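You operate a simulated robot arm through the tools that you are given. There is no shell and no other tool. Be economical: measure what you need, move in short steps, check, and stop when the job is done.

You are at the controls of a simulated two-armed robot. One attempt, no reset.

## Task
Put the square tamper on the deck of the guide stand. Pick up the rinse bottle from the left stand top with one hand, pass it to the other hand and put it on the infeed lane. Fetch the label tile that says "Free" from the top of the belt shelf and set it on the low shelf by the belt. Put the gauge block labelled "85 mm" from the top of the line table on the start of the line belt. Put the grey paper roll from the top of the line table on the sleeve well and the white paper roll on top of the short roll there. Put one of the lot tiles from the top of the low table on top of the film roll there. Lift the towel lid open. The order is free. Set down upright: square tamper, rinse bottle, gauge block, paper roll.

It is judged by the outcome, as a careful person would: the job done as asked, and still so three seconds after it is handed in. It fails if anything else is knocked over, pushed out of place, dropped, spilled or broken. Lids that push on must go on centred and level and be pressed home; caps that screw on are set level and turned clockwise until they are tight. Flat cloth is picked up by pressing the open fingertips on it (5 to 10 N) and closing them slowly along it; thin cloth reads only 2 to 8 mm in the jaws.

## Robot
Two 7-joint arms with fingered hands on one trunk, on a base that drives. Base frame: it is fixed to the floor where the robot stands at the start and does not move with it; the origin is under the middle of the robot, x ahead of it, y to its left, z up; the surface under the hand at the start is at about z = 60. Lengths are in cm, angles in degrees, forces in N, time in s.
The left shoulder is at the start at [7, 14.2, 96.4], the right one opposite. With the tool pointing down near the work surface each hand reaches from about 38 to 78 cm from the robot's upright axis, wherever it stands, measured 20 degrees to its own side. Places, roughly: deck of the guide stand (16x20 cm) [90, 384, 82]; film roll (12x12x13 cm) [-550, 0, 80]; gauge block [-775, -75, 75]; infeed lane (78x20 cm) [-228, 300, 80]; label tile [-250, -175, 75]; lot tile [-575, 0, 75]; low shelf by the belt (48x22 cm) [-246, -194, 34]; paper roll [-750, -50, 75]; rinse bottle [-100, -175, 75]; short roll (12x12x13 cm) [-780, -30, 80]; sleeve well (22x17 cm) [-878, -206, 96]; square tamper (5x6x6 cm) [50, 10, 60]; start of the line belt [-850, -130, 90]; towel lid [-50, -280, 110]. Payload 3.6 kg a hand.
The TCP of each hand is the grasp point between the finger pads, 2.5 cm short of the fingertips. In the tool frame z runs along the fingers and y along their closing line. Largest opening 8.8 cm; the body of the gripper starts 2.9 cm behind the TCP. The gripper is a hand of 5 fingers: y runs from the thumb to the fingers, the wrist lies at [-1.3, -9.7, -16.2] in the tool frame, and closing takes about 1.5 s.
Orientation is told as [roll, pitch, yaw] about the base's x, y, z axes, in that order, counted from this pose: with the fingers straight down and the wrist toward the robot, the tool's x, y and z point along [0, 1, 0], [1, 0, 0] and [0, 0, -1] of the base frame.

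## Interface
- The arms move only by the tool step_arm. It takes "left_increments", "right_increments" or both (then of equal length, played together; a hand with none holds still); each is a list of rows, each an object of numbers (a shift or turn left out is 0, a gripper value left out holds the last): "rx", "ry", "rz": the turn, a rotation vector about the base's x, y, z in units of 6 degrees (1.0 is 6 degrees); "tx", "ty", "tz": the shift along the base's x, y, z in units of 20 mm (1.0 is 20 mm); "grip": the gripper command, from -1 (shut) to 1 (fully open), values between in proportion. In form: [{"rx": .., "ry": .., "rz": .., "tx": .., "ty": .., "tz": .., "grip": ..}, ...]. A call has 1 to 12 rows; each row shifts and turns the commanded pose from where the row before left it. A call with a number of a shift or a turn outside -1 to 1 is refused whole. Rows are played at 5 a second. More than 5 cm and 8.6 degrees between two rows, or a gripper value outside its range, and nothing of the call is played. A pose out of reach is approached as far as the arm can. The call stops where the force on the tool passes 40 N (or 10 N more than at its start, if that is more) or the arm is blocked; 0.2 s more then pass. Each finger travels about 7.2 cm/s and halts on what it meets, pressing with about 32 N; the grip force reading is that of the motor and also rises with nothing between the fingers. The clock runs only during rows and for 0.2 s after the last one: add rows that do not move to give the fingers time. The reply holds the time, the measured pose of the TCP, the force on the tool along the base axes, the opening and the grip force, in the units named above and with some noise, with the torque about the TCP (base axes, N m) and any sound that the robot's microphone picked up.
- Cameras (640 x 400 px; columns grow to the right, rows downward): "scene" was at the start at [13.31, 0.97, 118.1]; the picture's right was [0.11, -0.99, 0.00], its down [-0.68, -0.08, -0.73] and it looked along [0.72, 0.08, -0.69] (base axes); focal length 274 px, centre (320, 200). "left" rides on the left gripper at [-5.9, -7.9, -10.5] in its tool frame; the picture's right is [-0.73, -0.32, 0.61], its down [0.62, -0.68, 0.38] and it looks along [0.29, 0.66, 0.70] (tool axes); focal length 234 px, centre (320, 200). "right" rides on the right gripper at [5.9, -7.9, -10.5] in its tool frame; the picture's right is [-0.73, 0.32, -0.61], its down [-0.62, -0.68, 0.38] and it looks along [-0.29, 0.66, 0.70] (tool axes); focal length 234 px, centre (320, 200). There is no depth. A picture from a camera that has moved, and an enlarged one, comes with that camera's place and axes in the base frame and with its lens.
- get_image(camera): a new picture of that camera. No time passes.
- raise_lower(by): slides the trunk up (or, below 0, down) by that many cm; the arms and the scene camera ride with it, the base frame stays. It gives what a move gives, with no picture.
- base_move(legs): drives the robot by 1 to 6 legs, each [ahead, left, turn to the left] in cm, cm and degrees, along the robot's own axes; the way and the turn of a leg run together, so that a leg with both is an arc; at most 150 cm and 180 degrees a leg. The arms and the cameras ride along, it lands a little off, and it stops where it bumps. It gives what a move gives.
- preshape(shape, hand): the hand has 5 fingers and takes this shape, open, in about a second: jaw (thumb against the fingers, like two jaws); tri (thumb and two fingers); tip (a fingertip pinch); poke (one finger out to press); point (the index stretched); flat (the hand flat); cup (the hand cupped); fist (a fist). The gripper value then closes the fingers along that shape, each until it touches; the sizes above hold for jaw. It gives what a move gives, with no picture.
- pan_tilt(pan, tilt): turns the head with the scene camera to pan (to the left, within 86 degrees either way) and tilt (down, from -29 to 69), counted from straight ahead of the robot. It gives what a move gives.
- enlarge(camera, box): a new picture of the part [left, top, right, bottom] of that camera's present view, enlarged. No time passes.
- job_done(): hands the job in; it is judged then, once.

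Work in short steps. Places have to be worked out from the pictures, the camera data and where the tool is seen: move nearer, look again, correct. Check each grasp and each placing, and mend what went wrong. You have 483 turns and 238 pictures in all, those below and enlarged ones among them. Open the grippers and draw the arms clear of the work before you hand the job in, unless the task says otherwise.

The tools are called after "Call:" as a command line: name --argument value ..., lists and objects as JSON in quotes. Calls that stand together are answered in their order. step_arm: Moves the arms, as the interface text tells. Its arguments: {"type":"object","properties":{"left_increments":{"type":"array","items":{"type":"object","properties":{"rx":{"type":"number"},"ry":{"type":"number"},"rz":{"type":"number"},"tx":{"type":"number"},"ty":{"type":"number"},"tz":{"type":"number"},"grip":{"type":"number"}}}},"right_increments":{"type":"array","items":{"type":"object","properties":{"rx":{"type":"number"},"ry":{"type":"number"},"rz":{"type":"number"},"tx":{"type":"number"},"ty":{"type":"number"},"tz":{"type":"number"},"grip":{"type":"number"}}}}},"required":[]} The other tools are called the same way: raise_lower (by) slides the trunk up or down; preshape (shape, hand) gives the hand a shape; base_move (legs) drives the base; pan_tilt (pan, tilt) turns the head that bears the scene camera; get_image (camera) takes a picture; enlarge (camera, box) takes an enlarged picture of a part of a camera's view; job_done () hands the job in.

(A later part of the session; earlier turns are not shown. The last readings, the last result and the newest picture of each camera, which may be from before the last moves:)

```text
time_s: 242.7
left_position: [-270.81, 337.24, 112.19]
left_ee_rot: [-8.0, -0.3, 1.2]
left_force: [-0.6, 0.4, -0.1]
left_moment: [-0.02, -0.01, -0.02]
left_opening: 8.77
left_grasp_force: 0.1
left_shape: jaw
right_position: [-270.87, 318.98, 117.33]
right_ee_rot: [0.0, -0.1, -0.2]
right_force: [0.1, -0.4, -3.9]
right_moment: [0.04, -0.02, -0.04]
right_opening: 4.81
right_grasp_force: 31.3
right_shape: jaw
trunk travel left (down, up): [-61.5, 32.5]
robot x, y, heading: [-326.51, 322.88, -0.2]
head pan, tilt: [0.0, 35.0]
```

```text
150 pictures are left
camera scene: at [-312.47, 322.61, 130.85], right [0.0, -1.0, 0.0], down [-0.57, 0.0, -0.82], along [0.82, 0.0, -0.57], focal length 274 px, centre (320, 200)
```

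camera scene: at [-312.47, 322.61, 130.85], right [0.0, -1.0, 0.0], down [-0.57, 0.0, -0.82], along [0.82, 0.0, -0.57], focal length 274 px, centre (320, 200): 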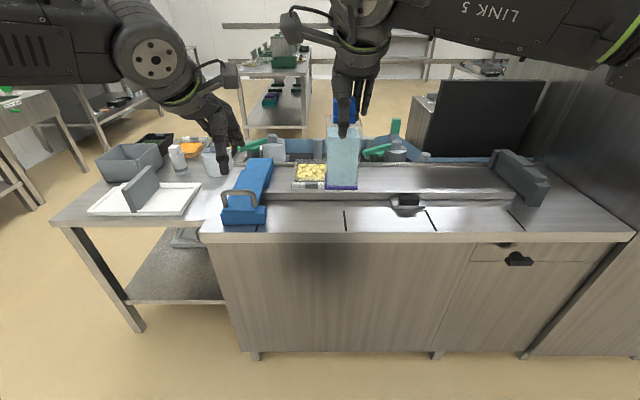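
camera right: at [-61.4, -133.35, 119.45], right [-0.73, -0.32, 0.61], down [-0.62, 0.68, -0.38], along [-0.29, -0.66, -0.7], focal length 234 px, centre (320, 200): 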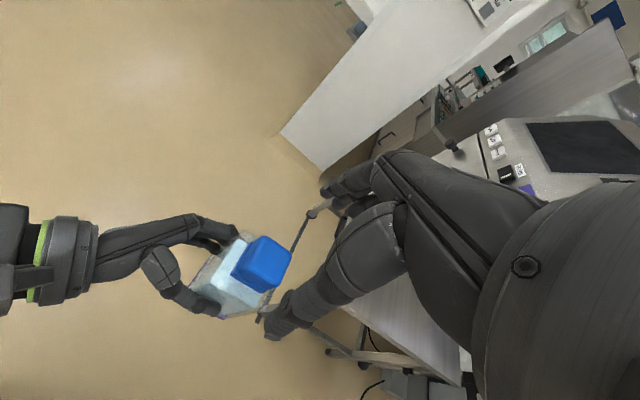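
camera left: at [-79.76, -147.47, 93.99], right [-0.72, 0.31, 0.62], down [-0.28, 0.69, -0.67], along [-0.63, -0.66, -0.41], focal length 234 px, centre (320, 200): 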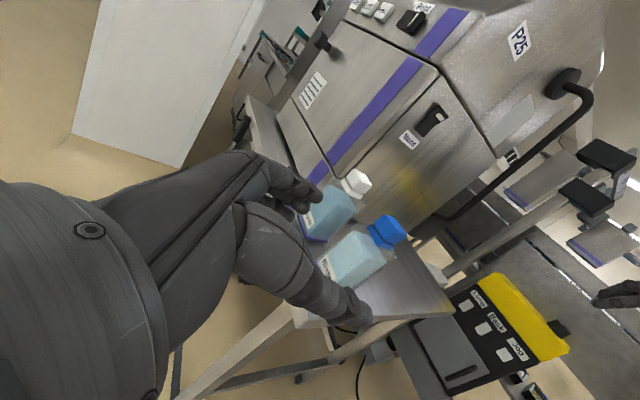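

Call:
enlarge --camera "scene" --box '[200, 120, 560, 250]'

```text
1.78 times, centred on (380, 185) of scene
camera zoom: at [-312.47, 322.61, 130.85], right [0.0, -1.0, 0.0], down [-0.57, 0.0, -0.82], along [0.82, 0.0, -0.57], focal length 488 px, centre (213, 227)
```

zoom: 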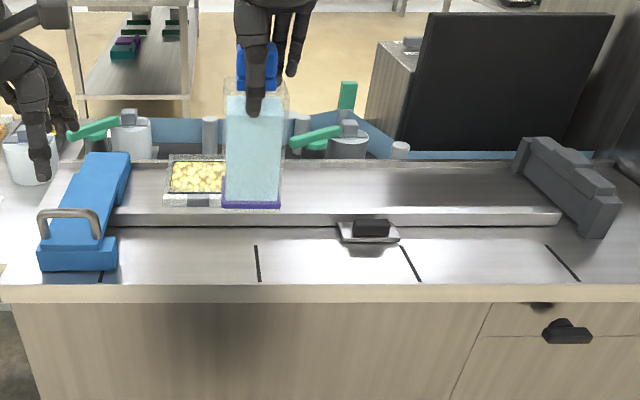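

The infeed lane is the raised plate at about z 82, x -238 to -217, y 256–343, and it is free right of the yellow tray. I'll drive forward and to the right so the bottle can go near [-228, 287].

Call:
base_move --legs '[[0, -25, 0], [35, 0, 0]]'

Call:
pan_tilt --pan -10 --tilt 42

Call:
get_image --camera "scene"

Call:
get_image --camera "right"

```text
time_s: 246.4
left_position: [-235.65, 312.43, 112.18]
left_ee_rot: [-8.0, -0.3, 1.2]
left_force: [-0.7, 0.4, -0.2]
left_moment: [-0.05, 0.03, -0.02]
left_opening: 8.79
left_grasp_force: 0.0
left_shape: jaw
right_position: [-235.7, 294.04, 117.52]
right_ee_rot: [0.0, 0.0, 0.0]
right_force: [0.2, 0.5, -3.6]
right_moment: [0.02, -0.01, -0.01]
right_opening: 4.81
right_grasp_force: 32.0
right_shape: jaw
trunk travel left (down, up): [-61.5, 32.5]
robot x, y, heading: [-291.56, 297.76, -0.0]
head pan, tilt: [0.0, 35.0]
```

```text
time_s: 247.1
left_position: [-235.58, 312.37, 112.25]
left_ee_rot: [-7.9, -0.2, 1.3]
left_force: [-0.1, -0.5, 1.4]
left_moment: [0.03, 0.0, -0.01]
left_opening: 8.77
left_grasp_force: 0.0
left_shape: jaw
right_position: [-235.6, 294.06, 117.41]
right_ee_rot: [-0.1, 0.1, 0.0]
right_force: [-0.2, 0.4, -3.3]
right_moment: [0.03, 0.01, 0.0]
right_opening: 4.79
right_grasp_force: 32.0
right_shape: jaw
trunk travel left (down, up): [-61.5, 32.5]
robot x, y, heading: [-291.21, 297.66, -0.3]
head pan, tilt: [-10.0, 42.0]
```

```text
148 pictures are left
camera scene: at [-277.79, 296.18, 129.8], right [-0.18, -0.98, 0.0], down [-0.66, 0.12, -0.74], along [0.73, -0.13, -0.67], focal length 274 px, centre (320, 200)
```

scene: 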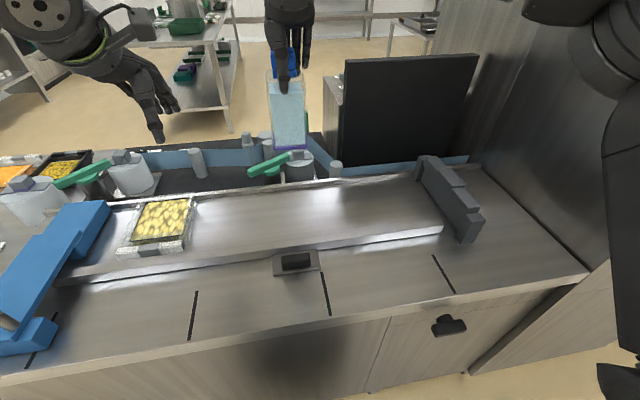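

```text
147 pictures are left
camera right: at [-243.63, 299.89, 127.89], right [0.32, -0.73, 0.61], down [-0.68, -0.62, -0.38], along [0.66, -0.29, -0.7], focal length 234 px, centre (320, 200)
```

right: 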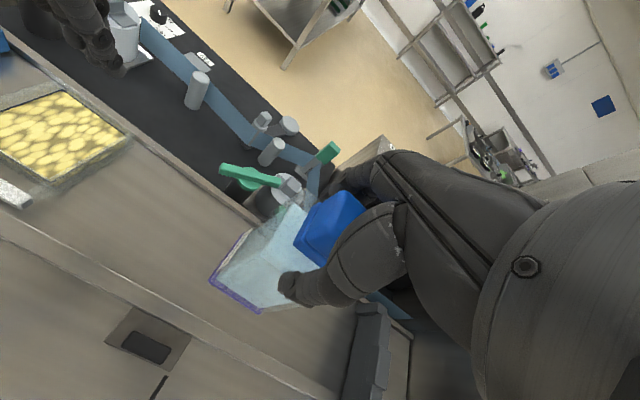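

Estimates put the lane surface at z 82–85, so I'll centre over x -230, y 289 and lower to TCP 101 first.

Call:
step_arm --right_increments '[{"tx": 0.7, "ty": -0.6, "tz": -0.6}, {"tx": 0.7, "ty": -0.6, "tz": -0.6}, {"tx": 0.7, "ty": -0.6, "tz": -1}, {"tx": 0.7, "ty": -0.6, "tz": -1}, {"tz": -1}, {"tz": -1}, {"tz": -1}, {"tz": -1}, {"tz": -1}, {}]'

Call:
enlarge --camera "scene" --box '[200, 80, 460, 280]'

```text
time_s: 249.3
left_position: [-235.63, 312.45, 112.2]
left_ee_rot: [-8.0, -0.3, 1.3]
left_force: [0.5, -0.1, 0.7]
left_moment: [-0.02, -0.01, -0.03]
left_opening: 8.75
left_grasp_force: 0.1
left_shape: jaw
right_position: [-230.16, 289.42, 100.84]
right_ee_rot: [-0.1, -0.1, -0.1]
right_force: [-0.2, -0.9, -3.4]
right_moment: [0.0, 0.0, -0.02]
right_opening: 4.76
right_grasp_force: 32.2
right_shape: jaw
trunk travel left (down, up): [-61.5, 32.5]
robot x, y, heading: [-290.96, 297.44, -0.1]
head pan, tilt: [-10.0, 42.0]
```

```text
2.00 times, centred on (330, 180) of scene
camera zoom: at [-277.86, 296.18, 129.81], right [-0.18, -0.98, 0.0], down [-0.66, 0.12, -0.74], along [0.73, -0.13, -0.67], focal length 548 px, centre (300, 240)
```

zoom: 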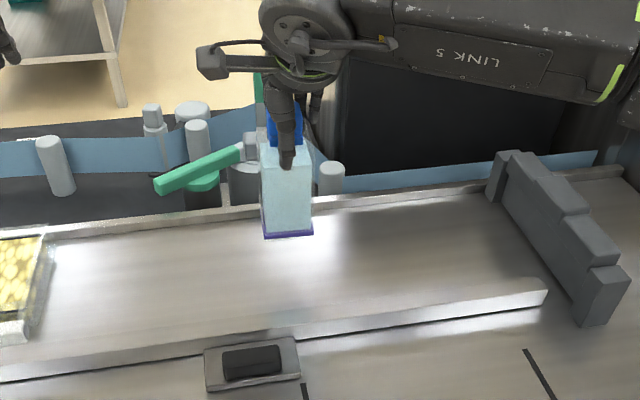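

The lane is a channel with low rails. I'll centre it slightly and lower until contact.

Call:
step_arm --right_increments '[{"tx": -0.4, "tz": -0.8}, {"tz": -0.8}, {"tz": -0.6}, {"tz": -0.3}, {"tz": -0.3}, {"tz": -0.3}, {"tz": -0.3}, {}]'

Call:
enlarge --camera "scene" --box '[240, 100, 400, 260]'

```text
time_s: 251.1
left_position: [-235.62, 312.45, 112.21]
left_ee_rot: [-7.9, -0.3, 1.3]
left_force: [0.4, -0.5, 0.0]
left_moment: [-0.01, -0.01, 0.0]
left_opening: 8.76
left_grasp_force: 0.0
left_shape: jaw
right_position: [-230.96, 289.42, 94.25]
right_ee_rot: [0.0, 0.0, -0.1]
right_force: [-0.2, -0.1, -4.3]
right_moment: [0.04, -0.03, 0.01]
right_opening: 4.79
right_grasp_force: 31.8
right_shape: jaw
trunk travel left (down, up): [-61.5, 32.5]
robot x, y, heading: [-291.54, 297.71, -0.5]
head pan, tilt: [-10.0, 42.0]
```

```text
2.50 times, centred on (320, 180) of scene
camera zoom: at [-277.83, 296.17, 129.8], right [-0.18, -0.98, 0.0], down [-0.66, 0.12, -0.74], along [0.73, -0.13, -0.67], focal length 686 px, centre (320, 250)
```

zoom: 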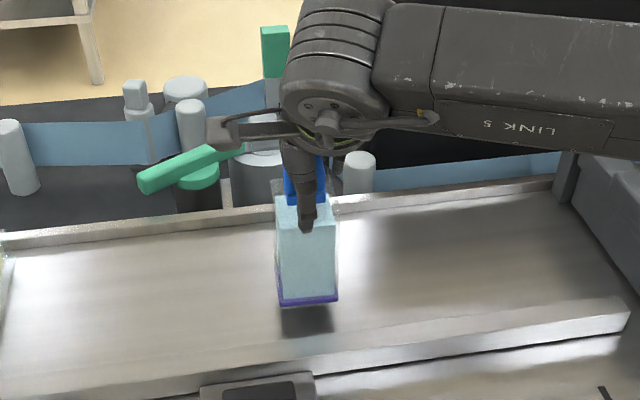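

Close to the surface now; continuing in small steps.

Call:
step_arm --right_increments '[{"tz": -0.3}, {"tz": -0.25}, {"tz": -0.2}, {"tz": -0.2}, {"tz": -0.15}, {"tz": -0.15}, {}]'

Call:
enlarge --camera "scene" --box '[280, 160, 360, 240]'

```text
time_s: 252.7
left_position: [-236.04, 312.33, 112.51]
left_ee_rot: [-8.1, -0.5, 1.2]
left_force: [0.7, 0.3, 0.5]
left_moment: [-0.02, -0.01, -0.03]
left_opening: 8.8
left_grasp_force: 0.0
left_shape: jaw
right_position: [-231.11, 289.31, 92.22]
right_ee_rot: [0.0, -0.4, -0.1]
right_force: [2.3, -1.8, 26.6]
right_moment: [-0.11, -0.42, 0.03]
right_opening: 4.84
right_grasp_force: 31.4
right_shape: jaw
trunk travel left (down, up): [-61.5, 32.5]
robot x, y, heading: [-291.48, 298.07, -0.1]
head pan, tilt: [-10.0, 42.0]
```

```text
5.00 times, centred on (320, 200) of scene
camera zoom: at [-278.29, 296.21, 129.89], right [-0.18, -0.98, 0.0], down [-0.66, 0.12, -0.75], along [0.73, -0.13, -0.67], focal length 1371 px, centre (320, 200)
```

zoom: 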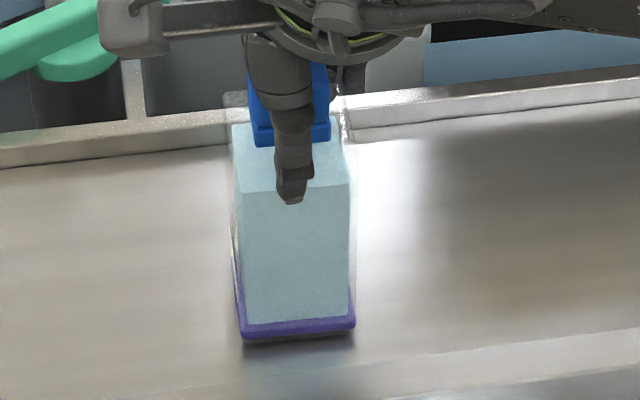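

Contact at 27 N. I'll ease up a little, open and rise straight up.

Call:
step_arm --right_increments '[{"tz": 0.12}, {"grip": -0.5}, {"grip": -0.1}, {"grip": 0.2}, {"grip": 0.5}, {"grip": 0.8}, {"grip": 1}, {"grip": 1}]'

Call:
step_arm --right_increments '[{"tz": 0.5}, {"tz": 0.8}, {"tz": 1}, {"tz": 1}, {"tz": 1}, {"tz": 1}, {"tz": 1}, {"tz": 1}, {"tz": 1}, {}]'

Call:
enlarge --camera "scene" --box '[240, 100, 400, 260]'

```text
time_s: 254.5
left_position: [-235.62, 312.37, 112.37]
left_ee_rot: [-8.0, -0.4, 1.3]
left_force: [0.3, 1.2, 0.1]
left_moment: [0.0, -0.01, 0.0]
left_opening: 8.77
left_grasp_force: 0.0
left_shape: jaw
right_position: [-230.93, 289.29, 92.01]
right_ee_rot: [0.0, 0.0, 0.0]
right_force: [0.2, 0.4, 0.3]
right_moment: [-0.01, -0.02, -0.03]
right_opening: 8.74
right_grasp_force: 0.0
right_shape: jaw
trunk travel left (down, up): [-61.5, 32.5]
robot x, y, heading: [-291.16, 297.5, -0.1]
head pan, tilt: [-10.0, 42.0]
```

```text
time_s: 256.7
left_position: [-235.69, 312.33, 112.17]
left_ee_rot: [-7.9, -0.3, 1.3]
left_force: [0.3, 0.8, -1.4]
left_moment: [-0.03, -0.02, -0.02]
left_opening: 8.76
left_grasp_force: 0.1
left_shape: jaw
right_position: [-230.75, 289.24, 108.6]
right_ee_rot: [0.0, 0.0, -0.2]
right_force: [-0.4, -0.2, -0.5]
right_moment: [-0.03, 0.02, 0.03]
right_opening: 8.74
right_grasp_force: 0.0
right_shape: jaw
trunk travel left (down, up): [-61.5, 32.5]
robot x, y, heading: [-291.15, 297.61, -0.1]
head pan, tilt: [-10.0, 42.0]
```

```text
2.50 times, centred on (320, 180) of scene
camera zoom: at [-277.86, 296.16, 129.81], right [-0.18, -0.98, 0.0], down [-0.66, 0.12, -0.74], along [0.73, -0.13, -0.67], focal length 686 px, centre (320, 250)
```

zoom: 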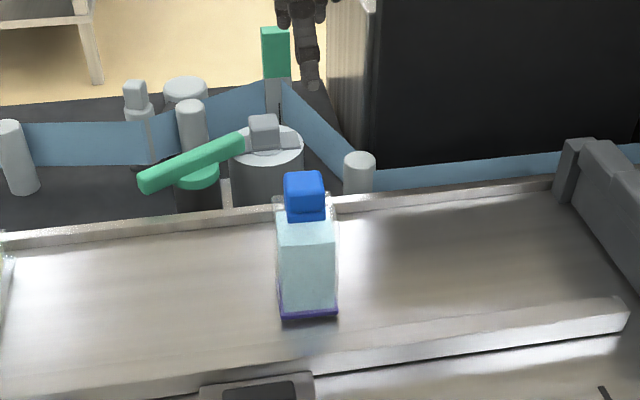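

The bottle stands upright on the lane. I'll back out, face south and look toward the belt shelf.

Call:
base_move --legs '[[-45, 0, 0], [0, 0, -90]]'

Call:
pan_tilt --pan 12 --tilt 12

Call:
get_image --camera "scene"

```text
time_s: 263.2
left_position: [-320.7, 242.42, 112.29]
left_ee_rot: [-8.0, -0.3, -88.1]
left_force: [-0.2, 0.6, 0.5]
left_moment: [-0.01, -0.02, -0.01]
left_opening: 8.76
left_grasp_force: 0.2
left_shape: jaw
right_position: [-343.79, 237.32, 108.56]
right_ee_rot: [-0.1, 0.0, -89.4]
right_force: [-0.2, -0.3, 0.1]
right_moment: [0.01, -0.01, 0.02]
right_opening: 8.79
right_grasp_force: 0.0
right_shape: jaw
trunk travel left (down, up): [-61.5, 32.5]
robot x, y, heading: [-336.11, 297.8, -89.6]
head pan, tilt: [-10.0, 42.0]
```

```text
time_s: 264.2
left_position: [-320.62, 242.45, 112.23]
left_ee_rot: [-8.0, -0.3, -88.1]
left_force: [0.4, 0.0, 0.4]
left_moment: [-0.02, -0.01, -0.01]
left_opening: 8.77
left_grasp_force: 0.0
left_shape: jaw
right_position: [-343.81, 237.31, 108.5]
right_ee_rot: [0.0, 0.0, -89.4]
right_force: [0.2, -0.1, 0.3]
right_moment: [0.03, -0.01, -0.01]
right_opening: 8.79
right_grasp_force: 0.0
right_shape: jaw
trunk travel left (down, up): [-61.5, 32.5]
robot x, y, heading: [-336.01, 298.01, -89.5]
head pan, tilt: [12.0, 12.0]
```

```text
142 pictures are left
camera scene: at [-333.87, 283.71, 134.54], right [-0.98, -0.22, 0.0], down [-0.05, 0.2, -0.98], along [0.21, -0.95, -0.21], focal length 274 px, centre (320, 200)
```

scene: 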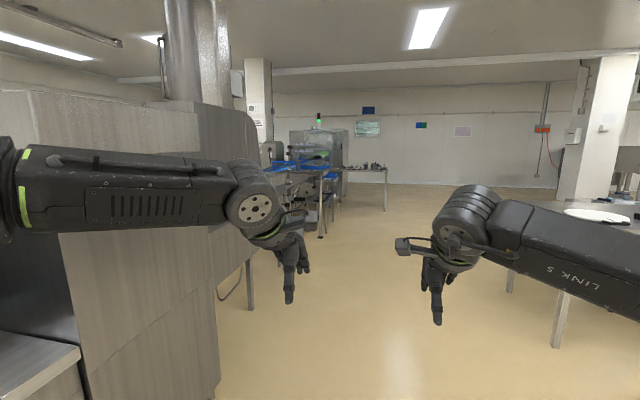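

The way south is clear. I'll drive about 270 cm south and look at the belt shelf.

Call:
base_move --legs '[[140, 0, 0], [130, 0, 0]]'

Call:
pan_tilt --pan 22 --tilt 20

Call:
get_image --camera "scene"

```text
time_s: 277.2
left_position: [-321.49, -27.28, 112.29]
left_ee_rot: [-7.9, -0.3, -89.4]
left_force: [0.5, 0.2, 0.1]
left_moment: [-0.03, -0.01, 0.01]
left_opening: 8.77
left_grasp_force: 0.1
left_shape: jaw
right_position: [-344.69, -31.98, 108.61]
right_ee_rot: [0.0, 0.0, -90.8]
right_force: [0.4, -0.1, -0.5]
right_moment: [-0.03, 0.01, 0.0]
right_opening: 8.76
right_grasp_force: 0.1
right_shape: jaw
trunk travel left (down, up): [-61.5, 32.5]
robot x, y, heading: [-335.58, 28.54, -90.8]
head pan, tilt: [12.0, 12.0]
```

```text
time_s: 278.0
left_position: [-321.53, -27.37, 112.21]
left_ee_rot: [-8.0, -0.2, -89.5]
left_force: [-1.2, -0.1, 0.2]
left_moment: [-0.02, 0.03, -0.01]
left_opening: 8.74
left_grasp_force: 0.0
left_shape: jaw
right_position: [-344.76, -31.82, 108.55]
right_ee_rot: [0.0, 0.0, -90.8]
right_force: [-0.1, 0.6, -0.9]
right_moment: [0.0, -0.01, -0.01]
right_opening: 8.74
right_grasp_force: 0.1
right_shape: jaw
trunk travel left (down, up): [-61.5, 32.5]
robot x, y, heading: [-335.58, 28.78, -90.8]
head pan, tilt: [22.0, 20.0]
```

```text
141 pictures are left
camera scene: at [-332.14, 14.75, 133.25], right [-0.93, -0.36, 0.0], down [-0.12, 0.32, -0.94], along [0.34, -0.88, -0.34], focal length 274 px, centre (320, 200)
```

scene: 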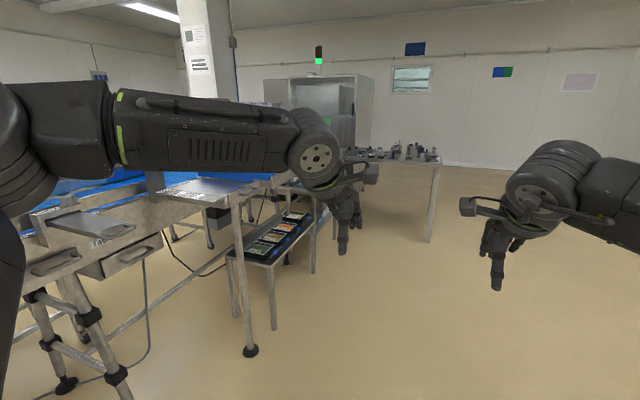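

The low shelf with tile panels stands beside the belt. I'll drive closer and look east at it.

Call:
base_move --legs '[[130, 0, 0]]'

Call:
pan_tilt --pan 45 --tilt 30

Call:
get_image --camera "scene"

```text
time_s: 284.5
left_position: [-325.52, -156.96, 112.33]
left_ee_rot: [-8.1, -0.3, -90.4]
left_force: [0.5, -0.1, -1.0]
left_moment: [-0.01, 0.04, 0.0]
left_opening: 8.76
left_grasp_force: 0.0
left_shape: jaw
right_position: [-348.9, -161.05, 108.6]
right_ee_rot: [0.0, 0.0, -91.8]
right_force: [-0.6, 0.8, 0.1]
right_moment: [-0.01, -0.02, 0.02]
right_opening: 8.76
right_grasp_force: 0.0
right_shape: jaw
trunk travel left (down, up): [-61.5, 32.5]
robot x, y, heading: [-338.56, -101.02, -91.9]
head pan, tilt: [22.0, 20.0]
```

```text
time_s: 285.3
left_position: [-325.56, -156.86, 112.32]
left_ee_rot: [-7.9, -0.3, -90.4]
left_force: [0.6, 0.3, 0.5]
left_moment: [-0.01, -0.02, -0.02]
left_opening: 8.77
left_grasp_force: 0.0
left_shape: jaw
right_position: [-348.8, -161.04, 108.56]
right_ee_rot: [0.0, 0.0, -91.8]
right_force: [-0.3, -0.2, 0.7]
right_moment: [0.01, -0.01, -0.02]
right_opening: 8.77
right_grasp_force: 0.1
right_shape: jaw
trunk travel left (down, up): [-61.5, 32.5]
robot x, y, heading: [-338.62, -101.06, -92.0]
head pan, tilt: [45.0, 30.0]
```

```text
140 pictures are left
camera scene: at [-332.54, -112.53, 131.64], right [-0.73, -0.68, 0.0], down [-0.34, 0.36, -0.87], along [0.59, -0.63, -0.5], focal length 274 px, centre (320, 200)
```

scene: 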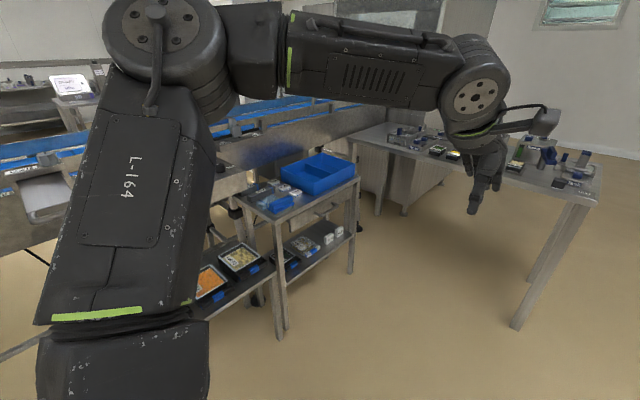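

Call:
enlarge --camera "scene" --box '[220, 140, 370, 300]'

```text
2.50 times, centred on (295, 220) of scene
camera zoom: at [-332.54, -112.53, 131.64], right [-0.73, -0.68, 0.0], down [-0.34, 0.36, -0.87], along [0.59, -0.63, -0.5], focal length 686 px, centre (382, 150)
```

zoom: 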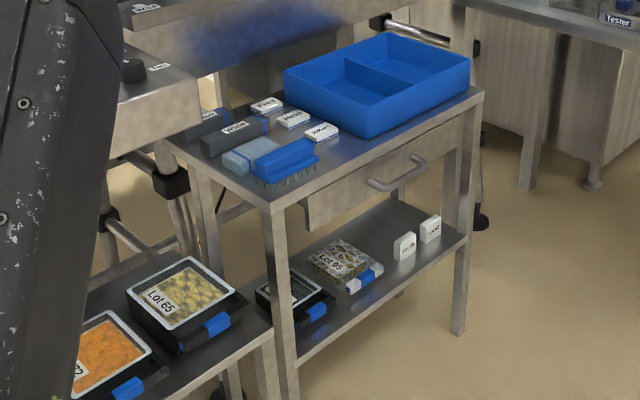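

Label tiles lie on the shelf top in a row at y of about -181; the low shelf is underneath, open to the west. I'll face east there, standing off at first.

Call:
base_move --legs '[[0, -8, 92], [0, -62, 0]]'

Call:
pan_tilt --pan -10 --tilt 35

Call:
get_image --camera "scene"

```text
time_s: 292.9
left_position: [-286.72, -152.81, 112.27]
left_ee_rot: [-8.0, -0.4, 3.3]
left_force: [0.0, 0.5, 0.9]
left_moment: [0.04, 0.02, 0.02]
left_opening: 8.75
left_grasp_force: 0.2
left_shape: jaw
right_position: [-281.1, -175.8, 108.64]
right_ee_rot: [0.0, 0.0, 2.0]
right_force: [-0.3, -0.3, -0.8]
right_moment: [-0.01, 0.01, -0.01]
right_opening: 8.79
right_grasp_force: 0.1
right_shape: jaw
trunk travel left (down, up): [-61.5, 32.5]
robot x, y, heading: [-341.83, -169.96, 1.9]
head pan, tilt: [45.0, 30.0]
```

```text
time_s: 294.1
left_position: [-286.77, -152.74, 112.3]
left_ee_rot: [-8.0, -0.2, 3.3]
left_force: [-0.4, -0.2, 0.3]
left_moment: [-0.02, 0.0, 0.03]
left_opening: 8.77
left_grasp_force: 0.1
left_shape: jaw
right_position: [-280.97, -175.77, 108.61]
right_ee_rot: [0.1, -0.1, 2.0]
right_force: [0.0, 0.1, 0.7]
right_moment: [-0.01, 0.02, 0.01]
right_opening: 8.78
right_grasp_force: 0.1
right_shape: jaw
trunk travel left (down, up): [-61.5, 32.5]
robot x, y, heading: [-341.79, -169.4, 1.8]
head pan, tilt: [-10.0, 35.0]
```

```text
138 pictures are left
camera scene: at [-327.9, -170.54, 130.86], right [-0.14, -0.99, 0.0], down [-0.57, 0.08, -0.82], along [0.81, -0.12, -0.57], focal length 274 px, centre (320, 200)
```

scene: 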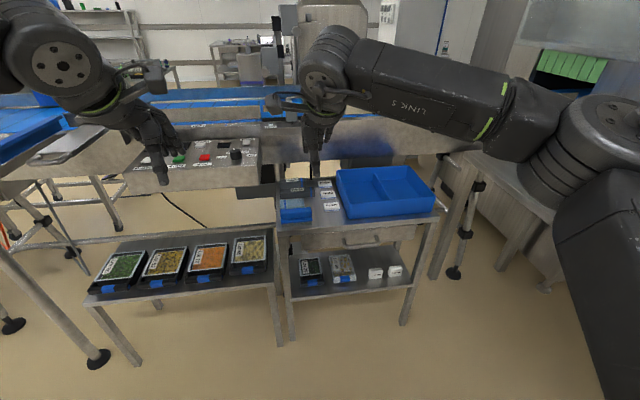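

Call:
enlarge --camera "scene" --box '[265, 160, 445, 310]'

Call:
enlarge --camera "scene" --box '[300, 170, 350, 215]'

```text
2.67 times, centred on (355, 235) of scene
camera zoom: at [-327.9, -170.54, 130.86], right [-0.14, -0.99, 0.0], down [-0.57, 0.08, -0.82], along [0.81, -0.12, -0.57], focal length 731 px, centre (227, 107)
```

zoom: 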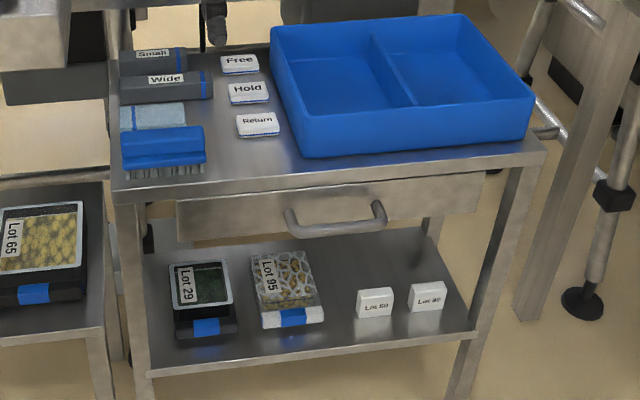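

```text
8.89 times, centred on (325, 192) of scene
camera zoom: at [-327.9, -170.54, 130.86], right [-0.14, -0.99, 0.0], down [-0.57, 0.08, -0.82], along [0.81, -0.12, -0.57], focal length 2438 px, centre (276, 267)
```

zoom: 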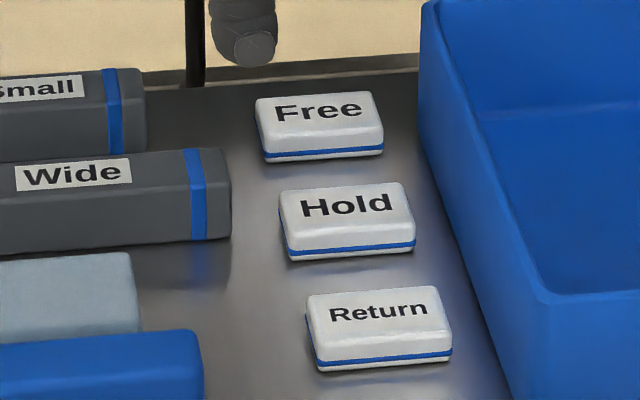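

"Free" is the farthest of the three tiles. Triangulating gives tile [-231.6, -187], with the surface at z of about 70. I'll tuck the left hand back and drive in for the right hand.

Call:
step_arm --left_increments '[{"tx": -0.9, "tz": 0.4}, {"tx": -0.9, "tz": 0.4}, {"tx": -0.9, "tz": 0.4}, {"tx": -0.9, "tz": 0.4}, {"tx": -0.9, "tz": 0.4}, {"tx": -0.9, "tz": 0.4}, {"tx": -0.9, "tz": 0.4}, {"tx": -0.9, "tz": 0.4}, {}]'

Call:
base_move --legs '[[46, 0, -1.8]]'

Call:
pan_tilt --pan -10 --tilt 45

Call:
get_image --camera "scene"

Call:
get_image --camera "right"

```text
time_s: 296.1
left_position: [-301.01, -152.87, 118.66]
left_ee_rot: [-8.1, -0.3, 3.3]
left_force: [-0.2, -0.8, -0.5]
left_moment: [0.02, 0.01, -0.01]
left_opening: 8.8
left_grasp_force: 0.1
left_shape: jaw
right_position: [-281.02, -175.77, 108.56]
right_ee_rot: [0.0, 0.0, 2.0]
right_force: [-0.9, -0.8, 0.5]
right_moment: [0.02, 0.03, 0.03]
right_opening: 8.73
right_grasp_force: 0.0
right_shape: jaw
trunk travel left (down, up): [-61.5, 32.5]
robot x, y, heading: [-341.71, -169.29, 1.8]
head pan, tilt: [-10.0, 35.0]
```

```text
time_s: 298.9
left_position: [-254.34, -153.66, 118.78]
left_ee_rot: [-7.9, -0.3, 1.2]
left_force: [0.4, 0.0, -0.1]
left_moment: [0.01, -0.02, -0.01]
left_opening: 8.8
left_grasp_force: 0.0
left_shape: jaw
right_position: [-235.04, -177.29, 108.59]
right_ee_rot: [0.0, 0.0, -0.1]
right_force: [-0.3, 0.1, -1.3]
right_moment: [0.03, 0.05, 0.01]
right_opening: 8.73
right_grasp_force: 0.0
right_shape: jaw
trunk travel left (down, up): [-61.5, 32.5]
robot x, y, heading: [-295.65, -168.59, -0.1]
head pan, tilt: [-10.0, 35.0]
```

```text
time_s: 299.6
left_position: [-254.28, -153.65, 118.79]
left_ee_rot: [-8.0, -0.3, 1.1]
left_force: [0.5, -1.1, 0.4]
left_moment: [0.02, 0.0, 0.03]
left_opening: 8.79
left_grasp_force: 0.1
left_shape: jaw
right_position: [-235.05, -177.25, 108.63]
right_ee_rot: [-0.1, 0.1, -0.1]
right_force: [0.1, -0.6, 0.1]
right_moment: [0.02, -0.04, 0.0]
right_opening: 8.74
right_grasp_force: 0.1
right_shape: jaw
trunk travel left (down, up): [-61.5, 32.5]
robot x, y, heading: [-295.44, -168.59, -0.3]
head pan, tilt: [-10.0, 45.0]
```

```text
135 pictures are left
camera scene: at [-282.32, -170.25, 129.38], right [-0.18, -0.98, 0.0], down [-0.7, 0.13, -0.71], along [0.7, -0.13, -0.71], focal length 274 px, centre (320, 200)
```

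scene: 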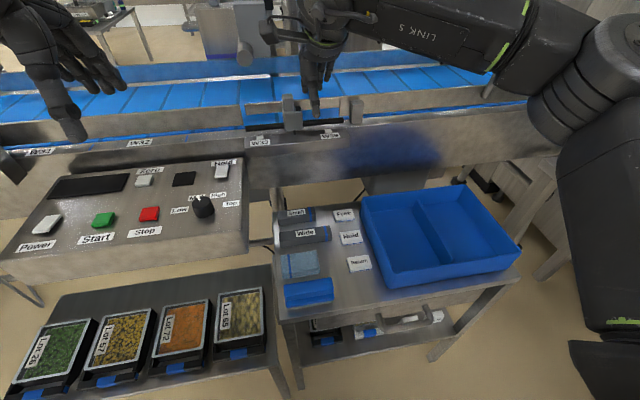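

```text
134 pictures are left
camera right: at [-243.05, -171.43, 119.07], right [0.32, -0.73, 0.61], down [-0.68, -0.62, -0.38], along [0.66, -0.29, -0.7], focal length 234 px, centre (320, 200)
```

right: 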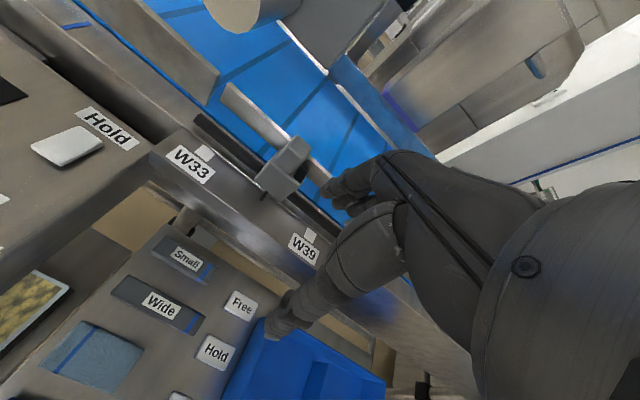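

Triangulation shows the belt frame overhangs just behind the "Free" tile, so a vertical hand won't fit. I'll turn the right hand so it closes sideways (y) and tilt it to reach in from the front; first I'll draw it back.

Call:
step_arm --right_increments '[{"tx": -1}, {"tx": -1}, {"tx": -1}, {"tx": -1}, {"tx": -1}, {"tx": -1}, {"rz": 1}, {"rz": 1}, {"rz": 1}, {"rz": 1}, {"rz": 1}, {"rz": 1}]'

Call:
step_arm --right_increments '[{"rz": 1}, {"rz": 1}, {"rz": 1}, {"rz": 1}, {"rz": 1}, {"rz": 1}, {"rz": 1}, {"rz": 1}, {"rz": 1}, {"ry": -1}, {"ry": -1}, {"ry": -1}]'

Call:
step_arm --right_increments '[{"ry": -1}, {"ry": -1}, {"ry": -1}, {"ry": -1}, {"ry": -0.5}, {}]'

Call:
get_image --camera "scene"

Call:
get_image --camera "right"

```text
time_s: 302.2
left_position: [-254.22, -153.64, 118.77]
left_ee_rot: [-8.0, -0.4, 1.3]
left_force: [0.2, 0.0, 0.1]
left_moment: [0.01, 0.01, -0.04]
left_opening: 8.78
left_grasp_force: 0.1
left_shape: jaw
right_position: [-247.12, -177.23, 108.61]
right_ee_rot: [0.0, 0.0, 36.0]
right_force: [0.1, 0.6, -0.1]
right_moment: [0.0, -0.03, 0.0]
right_opening: 8.76
right_grasp_force: 0.0
right_shape: jaw
trunk travel left (down, up): [-61.5, 32.5]
robot x, y, heading: [-295.6, -168.6, 0.0]
head pan, tilt: [-10.0, 45.0]
```

```text
time_s: 304.8
left_position: [-254.35, -153.64, 118.93]
left_ee_rot: [-8.0, -0.3, 1.3]
left_force: [0.8, -0.3, 0.4]
left_moment: [-0.03, 0.01, -0.01]
left_opening: 8.77
left_grasp_force: 0.0
left_shape: jaw
right_position: [-262.72, -167.54, 107.34]
right_ee_rot: [-18.1, -0.1, 89.9]
right_force: [-0.7, 0.1, 0.4]
right_moment: [-0.04, -0.03, -0.06]
right_opening: 8.78
right_grasp_force: 0.1
right_shape: jaw
right hand out of reach, approached as far as the arm can: row 4, 5, 6, 7, 8, 9
trunk travel left (down, up): [-61.5, 32.5]
robot x, y, heading: [-295.93, -168.71, -0.2]
head pan, tilt: [-10.0, 45.0]
```

```text
time_s: 306.2
left_position: [-254.25, -153.66, 118.82]
left_ee_rot: [-8.0, -0.3, 1.2]
left_force: [0.0, 0.7, 0.6]
left_moment: [0.0, 0.04, 0.03]
left_opening: 8.8
left_grasp_force: 0.0
left_shape: jaw
right_position: [-261.97, -167.21, 108.02]
right_ee_rot: [-45.0, 0.0, 90.1]
right_force: [-0.2, 0.2, 0.4]
right_moment: [0.04, 0.01, 0.05]
right_opening: 8.75
right_grasp_force: 0.0
right_shape: jaw
right hand out of reach, approached as far as the arm can: row 4, 5
trunk travel left (down, up): [-61.5, 32.5]
robot x, y, heading: [-295.4, -168.81, -0.2]
head pan, tilt: [-10.0, 45.0]
```

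```text
133 pictures are left
camera scene: at [-282.36, -170.27, 129.38], right [-0.18, -0.98, 0.0], down [-0.7, 0.13, -0.71], along [0.7, -0.13, -0.71], focal length 274 px, centre (320, 200)
```

scene: 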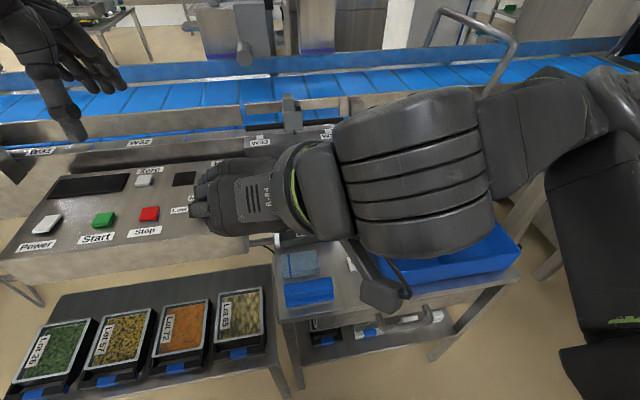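

```text
132 pictures are left
camera right: at [-273.67, -174.99, 111.25], right [0.09, 0.32, 0.94], down [0.71, -0.68, 0.17], along [0.7, 0.66, -0.29], focal length 234 px, centre (320, 200)
```

right: 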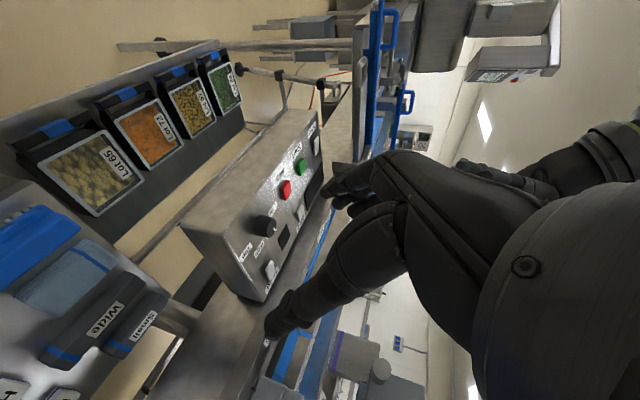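

The tilted sideways-closing pose is reachable. I'll try the fingertip-pinch shape on the right hand and see how slim it is.

Call:
preshape --shape "tip" --hand "right"

Call:
enlarge --camera "right" --box '[200, 130, 480, 360]'

Call:
enlarge --camera "scene" --box '[170, 130, 430, 320]'

```text
time_s: 307.1
left_position: [-254.4, -153.64, 118.92]
left_ee_rot: [-8.0, -0.4, 1.2]
left_force: [-0.5, 0.7, -0.4]
left_moment: [0.0, -0.02, -0.01]
left_opening: 8.77
left_grasp_force: 0.1
left_shape: jaw
right_position: [-261.97, -167.07, 108.06]
right_ee_rot: [-44.9, 0.0, 90.0]
right_force: [0.2, -0.2, 0.2]
right_moment: [0.01, -0.02, 0.0]
right_opening: 8.78
right_grasp_force: 0.1
right_shape: tip
trunk travel left (down, up): [-61.5, 32.5]
robot x, y, heading: [-294.99, -169.17, -0.2]
head pan, tilt: [-10.0, 45.0]
```

```text
1.74 times, centred on (340, 245) of right
camera zoom: at [-273.66, -174.98, 111.26], right [0.09, 0.32, 0.94], down [0.71, -0.68, 0.17], along [0.7, 0.66, -0.29], focal length 407 px, centre (285, 122)
```

zoom: 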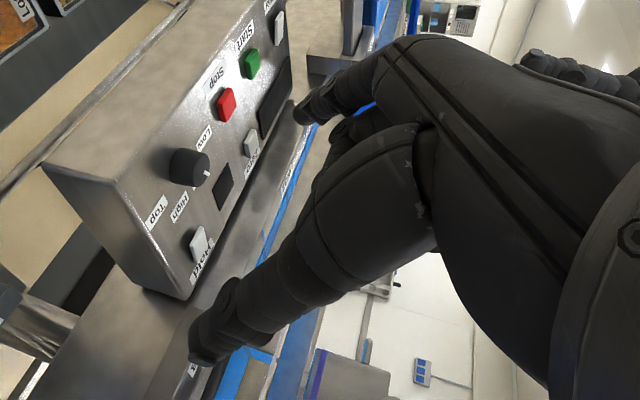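

```text
2.11 times, centred on (300, 225) of scene
camera zoom: at [-282.35, -170.25, 129.38], right [-0.18, -0.98, 0.0], down [-0.7, 0.13, -0.71], along [0.7, -0.13, -0.71], focal length 577 px, centre (362, 147)
```

zoom: 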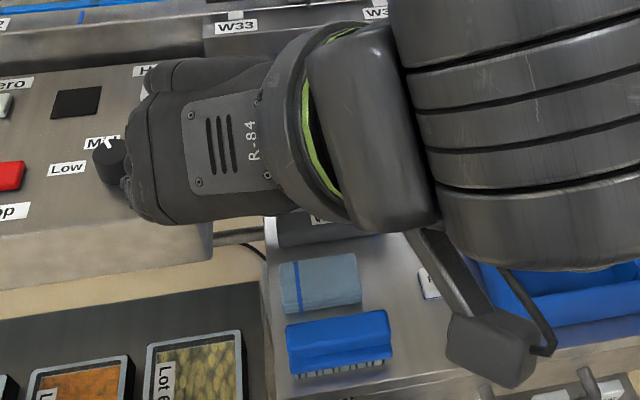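

The tip shape leaves a slimmer index–thumb pinch, which suits this. I'll lower the trunk 22 cm and bring the hand near the tile from the front, with the opening at about 7.7.

Call:
raise_lower --by -22

Call:
step_arm --right_increments '[{"ty": -0.8, "grip": 0.75}, {"ty": -0.8}, {"ty": -0.8}, {"ty": -0.8}, {"ty": -0.8}, {"ty": -0.8}, {"ty": -0.8}, {"ty": -0.8}, {"ty": -0.8}, {"ty": -0.8}, {"ty": -0.8}, {"ty": -0.8}]'

Call:
get_image --camera "right"

Call:
get_image --camera "scene"

```text
time_s: 309.4
left_position: [-254.36, -153.69, 96.78]
left_ee_rot: [-7.9, -0.3, 1.3]
left_force: [0.1, 0.3, 0.1]
left_moment: [0.03, -0.03, 0.02]
left_opening: 8.77
left_grasp_force: 0.1
left_shape: jaw
right_position: [-262.01, -167.14, 85.95]
right_ee_rot: [-45.0, 0.0, 90.1]
right_force: [-0.1, 0.4, 0.6]
right_moment: [-0.01, -0.01, -0.02]
right_opening: 8.78
right_grasp_force: 0.1
right_shape: tip
trunk travel left (down, up): [-39.5, 54.5]
robot x, y, heading: [-295.65, -168.73, -0.2]
head pan, tilt: [-10.0, 45.0]
```

```text
time_s: 312.0
left_position: [-254.31, -153.67, 96.88]
left_ee_rot: [-7.9, -0.3, 1.1]
left_force: [0.8, -0.1, -1.0]
left_moment: [-0.01, -0.01, 0.02]
left_opening: 8.77
left_grasp_force: 0.0
left_shape: jaw
right_position: [-256.76, -176.99, 84.72]
right_ee_rot: [-45.0, 0.0, 89.9]
right_force: [0.0, -0.1, -0.2]
right_moment: [0.02, 0.01, 0.02]
right_opening: 7.7
right_grasp_force: 0.0
right_shape: tip
right hand out of reach, approached as far as the arm can: row 1, 2, 3, 4, 5, 6, 7, 8, 9, 10, 11, 12
trunk travel left (down, up): [-39.5, 54.5]
robot x, y, heading: [-295.08, -168.17, -0.3]
head pan, tilt: [-10.0, 45.0]
```

```text
129 pictures are left
camera right: at [-268.48, -184.96, 88.1], right [0.09, 0.32, 0.94], down [0.71, -0.68, 0.17], along [0.7, 0.66, -0.29], focal length 234 px, centre (320, 200)
```

right: 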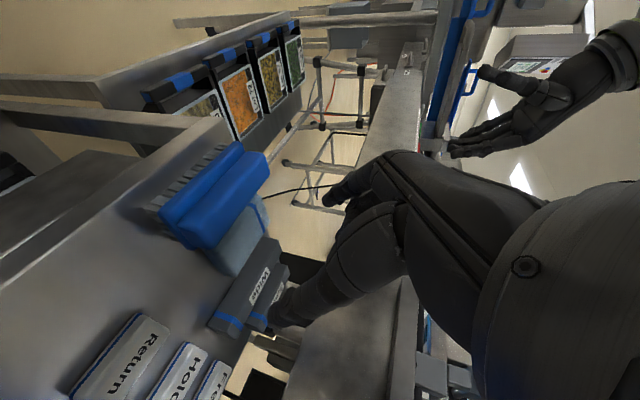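

```text
128 pictures are left
camera scene: at [-282.36, -170.24, 107.38], right [-0.18, -0.98, 0.0], down [-0.7, 0.13, -0.71], along [0.7, -0.13, -0.71], focal length 274 px, centre (320, 200)
```

scene: 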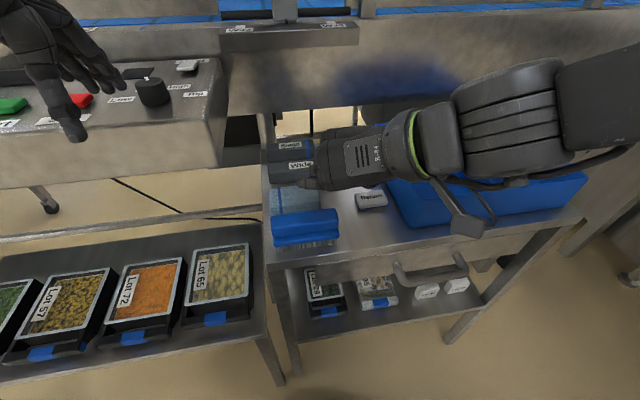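

The right-hand route conflicts with the blue tray and the belt frame. I'll move the hand out of the way and study the space around the "Free" tile at a lower angle.

Call:
step_arm --right_increments '[{"tx": -0.3, "tz": 1}, {"tx": -0.3, "tz": 1}, {"tz": 1, "ty": -0.6}, {"tz": 1, "ty": -0.8}, {"tz": 1, "ty": -1}, {"ty": -1}, {"ty": -1}, {"ty": -1}, {"ty": -1}, {"ty": -1}, {"ty": -1}]'

Call:
enlarge --camera "scene" --box '[230, 90, 450, 240]'

```text
time_s: 314.4
left_position: [-254.39, -153.57, 96.78]
left_ee_rot: [-7.9, -0.3, 1.1]
left_force: [-0.6, -0.4, 0.0]
left_moment: [0.0, 0.02, -0.01]
left_opening: 8.76
left_grasp_force: 0.1
left_shape: jaw
right_position: [-256.8, -177.04, 84.81]
right_ee_rot: [-44.9, -0.1, 89.9]
right_force: [0.8, -0.3, 0.0]
right_moment: [0.0, 0.01, 0.04]
right_opening: 7.7
right_grasp_force: 0.1
right_shape: tip
right hand out of reach, approached as far as the arm can: row 1, 2, 3, 4, 5, 6, 7, 8, 9, 10, 11
trunk travel left (down, up): [-39.5, 54.5]
robot x, y, heading: [-295.47, -168.81, 0.0]
head pan, tilt: [-10.0, 45.0]
```

```text
2.67 times, centred on (340, 165) of scene
camera zoom: at [-282.36, -170.25, 107.38], right [-0.18, -0.98, 0.0], down [-0.7, 0.13, -0.71], along [0.7, -0.13, -0.71], focal length 731 px, centre (267, 293)
```

zoom: 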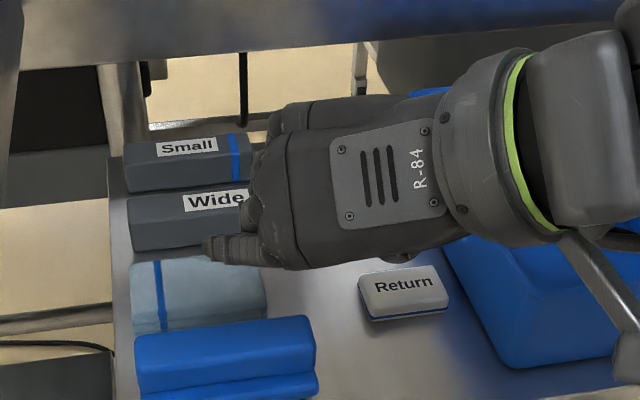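

The right hand stalled at a reach limit. I'll undo its rotation and tuck it away, then use the left hand instead: its wrist and camera lie over the low sleeves rather than the tray.

Call:
step_arm --right_increments '[{"ry": 1, "tz": 0.3}, {"ry": 1, "tz": 0.3}, {"ry": 1, "tz": 0.3}, {"ry": 1, "tz": 0.3}, {"ry": 1, "tz": 0.3}, {"ry": 1, "tz": 0.3}, {"ry": 1}, {"ry": 0.5, "rz": -0.5}, {"rz": -1}, {"rz": -1}, {"rz": -1}, {"rz": -1}]'

Call:
step_arm --right_increments '[{"rz": -1}, {"rz": -1}, {"rz": -1}, {"rz": -1}, {"rz": -1}, {"rz": -1}, {"rz": -1}, {"rz": -1}, {"rz": -1}, {"rz": -1}, {"rz": -0.5}]'

Call:
step_arm --right_increments '[{"tz": 1, "ty": -1}, {"tz": 1, "ty": -1}, {"tz": 1, "ty": -1}, {"tz": 1, "ty": -1}, {"tz": 1, "ty": -1}, {"ty": -1}, {"ty": -1}, {"ty": -1}]'

Call:
get_image --camera "scene"

```text
time_s: 317.0
left_position: [-254.27, -153.6, 96.87]
left_ee_rot: [-8.0, -0.3, 1.2]
left_force: [0.2, 0.1, 0.4]
left_moment: [-0.04, 0.01, 0.0]
left_opening: 8.77
left_grasp_force: 0.1
left_shape: jaw
right_position: [-260.0, -172.91, 83.36]
right_ee_rot: [-30.6, -1.0, 61.9]
right_force: [0.6, -0.7, -0.7]
right_moment: [-0.01, 0.01, 0.01]
right_opening: 7.7
right_grasp_force: 0.1
right_shape: tip
right hand out of reach, approached as far as the arm can: row 1, 2, 3, 4, 5, 6, 7
trunk travel left (down, up): [-39.5, 54.5]
robot x, y, heading: [-295.61, -168.86, -0.2]
head pan, tilt: [-10.0, 45.0]
```

```text
time_s: 319.4
left_position: [-254.23, -153.57, 96.89]
left_ee_rot: [-8.0, -0.3, 1.3]
left_force: [0.1, 0.5, -0.8]
left_moment: [0.02, -0.01, 0.01]
left_opening: 8.74
left_grasp_force: 0.1
left_shape: jaw
right_position: [-260.06, -172.92, 83.56]
right_ee_rot: [-30.8, -1.1, -1.1]
right_force: [-0.7, 0.4, -0.1]
right_moment: [0.0, -0.02, 0.03]
right_opening: 7.71
right_grasp_force: 0.1
right_shape: tip
trunk travel left (down, up): [-39.5, 54.5]
robot x, y, heading: [-295.42, -168.68, -0.1]
head pan, tilt: [-10.0, 45.0]
```

```text
time_s: 321.2
left_position: [-254.24, -153.67, 96.81]
left_ee_rot: [-7.9, -0.4, 1.2]
left_force: [-0.1, 0.5, 0.8]
left_moment: [-0.02, -0.01, -0.02]
left_opening: 8.79
left_grasp_force: 0.0
left_shape: jaw
right_position: [-257.11, -187.77, 90.33]
right_ee_rot: [-30.6, -1.0, -1.0]
right_force: [-0.1, -0.2, 0.2]
right_moment: [0.02, -0.02, 0.05]
right_opening: 7.68
right_grasp_force: 0.0
right_shape: tip
right hand out of reach, approached as far as the arm can: row 4, 5, 6, 7, 8
trunk travel left (down, up): [-39.5, 54.5]
robot x, y, heading: [-295.67, -168.83, -0.5]
head pan, tilt: [-10.0, 45.0]
```

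```text
126 pictures are left
camera scene: at [-282.36, -170.31, 107.38], right [-0.18, -0.98, 0.0], down [-0.7, 0.13, -0.71], along [0.7, -0.12, -0.71], focal length 274 px, centre (320, 200)
```

scene: 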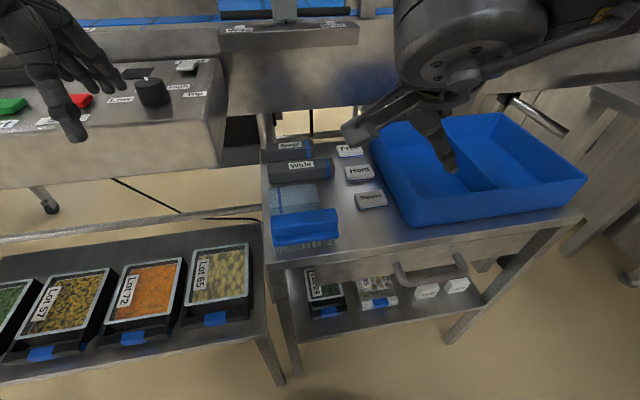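

Now the tiles are visible; zooming for clearances.

Call:
enlarge --camera "scene" --box '[250, 50, 450, 230]'

```text
2.22 times, centred on (350, 140) of scene
camera zoom: at [-282.36, -170.31, 107.38], right [-0.18, -0.98, 0.0], down [-0.7, 0.13, -0.71], along [0.7, -0.12, -0.71], focal length 610 px, centre (253, 333)
```

zoom: 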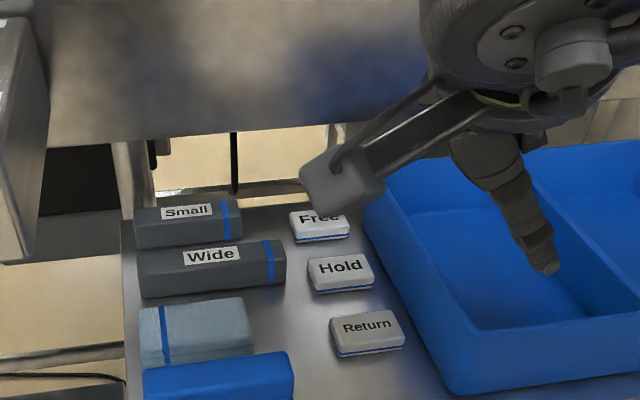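

The belt flange is only at z above 92.7, with the main frame set further back, so a normal vertical grasp fits after all: tile centre [-231.6, -185.9], with 2.4 cm to the tray. I'll restore the right hand to jaw and vertical.

Call:
preshape --shape "jaw" --hand "right"

Call:
step_arm --right_increments '[{"rx": 0.9, "tz": 0.3}, {"rx": 0.9, "tz": 0.3}, {"rx": 0.9, "tz": 0.3}, {"rx": 0.9}, {"rx": 0.9}, {"rx": 0.6, "ry": 0.17, "rz": 0.17}, {"grip": 0.48}, {}]'

```text
time_s: 322.1
left_position: [-254.31, -153.66, 96.82]
left_ee_rot: [-7.9, -0.3, 1.2]
left_force: [0.7, 0.8, 0.8]
left_moment: [-0.04, 0.02, 0.02]
left_opening: 8.79
left_grasp_force: 0.0
left_shape: jaw
right_position: [-257.06, -187.7, 90.28]
right_ee_rot: [-30.6, -1.0, -1.0]
right_force: [0.1, 0.2, 0.0]
right_moment: [0.02, -0.02, 0.03]
right_opening: 8.78
right_grasp_force: 0.1
right_shape: jaw
trunk travel left (down, up): [-39.5, 54.5]
robot x, y, heading: [-295.72, -169.01, -0.3]
head pan, tilt: [-10.0, 45.0]
```

```text
time_s: 323.9
left_position: [-254.27, -153.62, 96.74]
left_ee_rot: [-8.1, -0.3, 1.3]
left_force: [0.0, -0.2, 0.6]
left_moment: [-0.04, 0.02, -0.02]
left_opening: 8.77
left_grasp_force: 0.1
left_shape: jaw
right_position: [-256.94, -187.76, 92.3]
right_ee_rot: [-0.1, 0.5, -0.4]
right_force: [-0.1, 1.2, -0.3]
right_moment: [-0.02, -0.01, -0.01]
right_opening: 6.53
right_grasp_force: 0.0
right_shape: jaw
trunk travel left (down, up): [-39.5, 54.5]
robot x, y, heading: [-295.33, -168.61, -0.6]
head pan, tilt: [-10.0, 45.0]
```

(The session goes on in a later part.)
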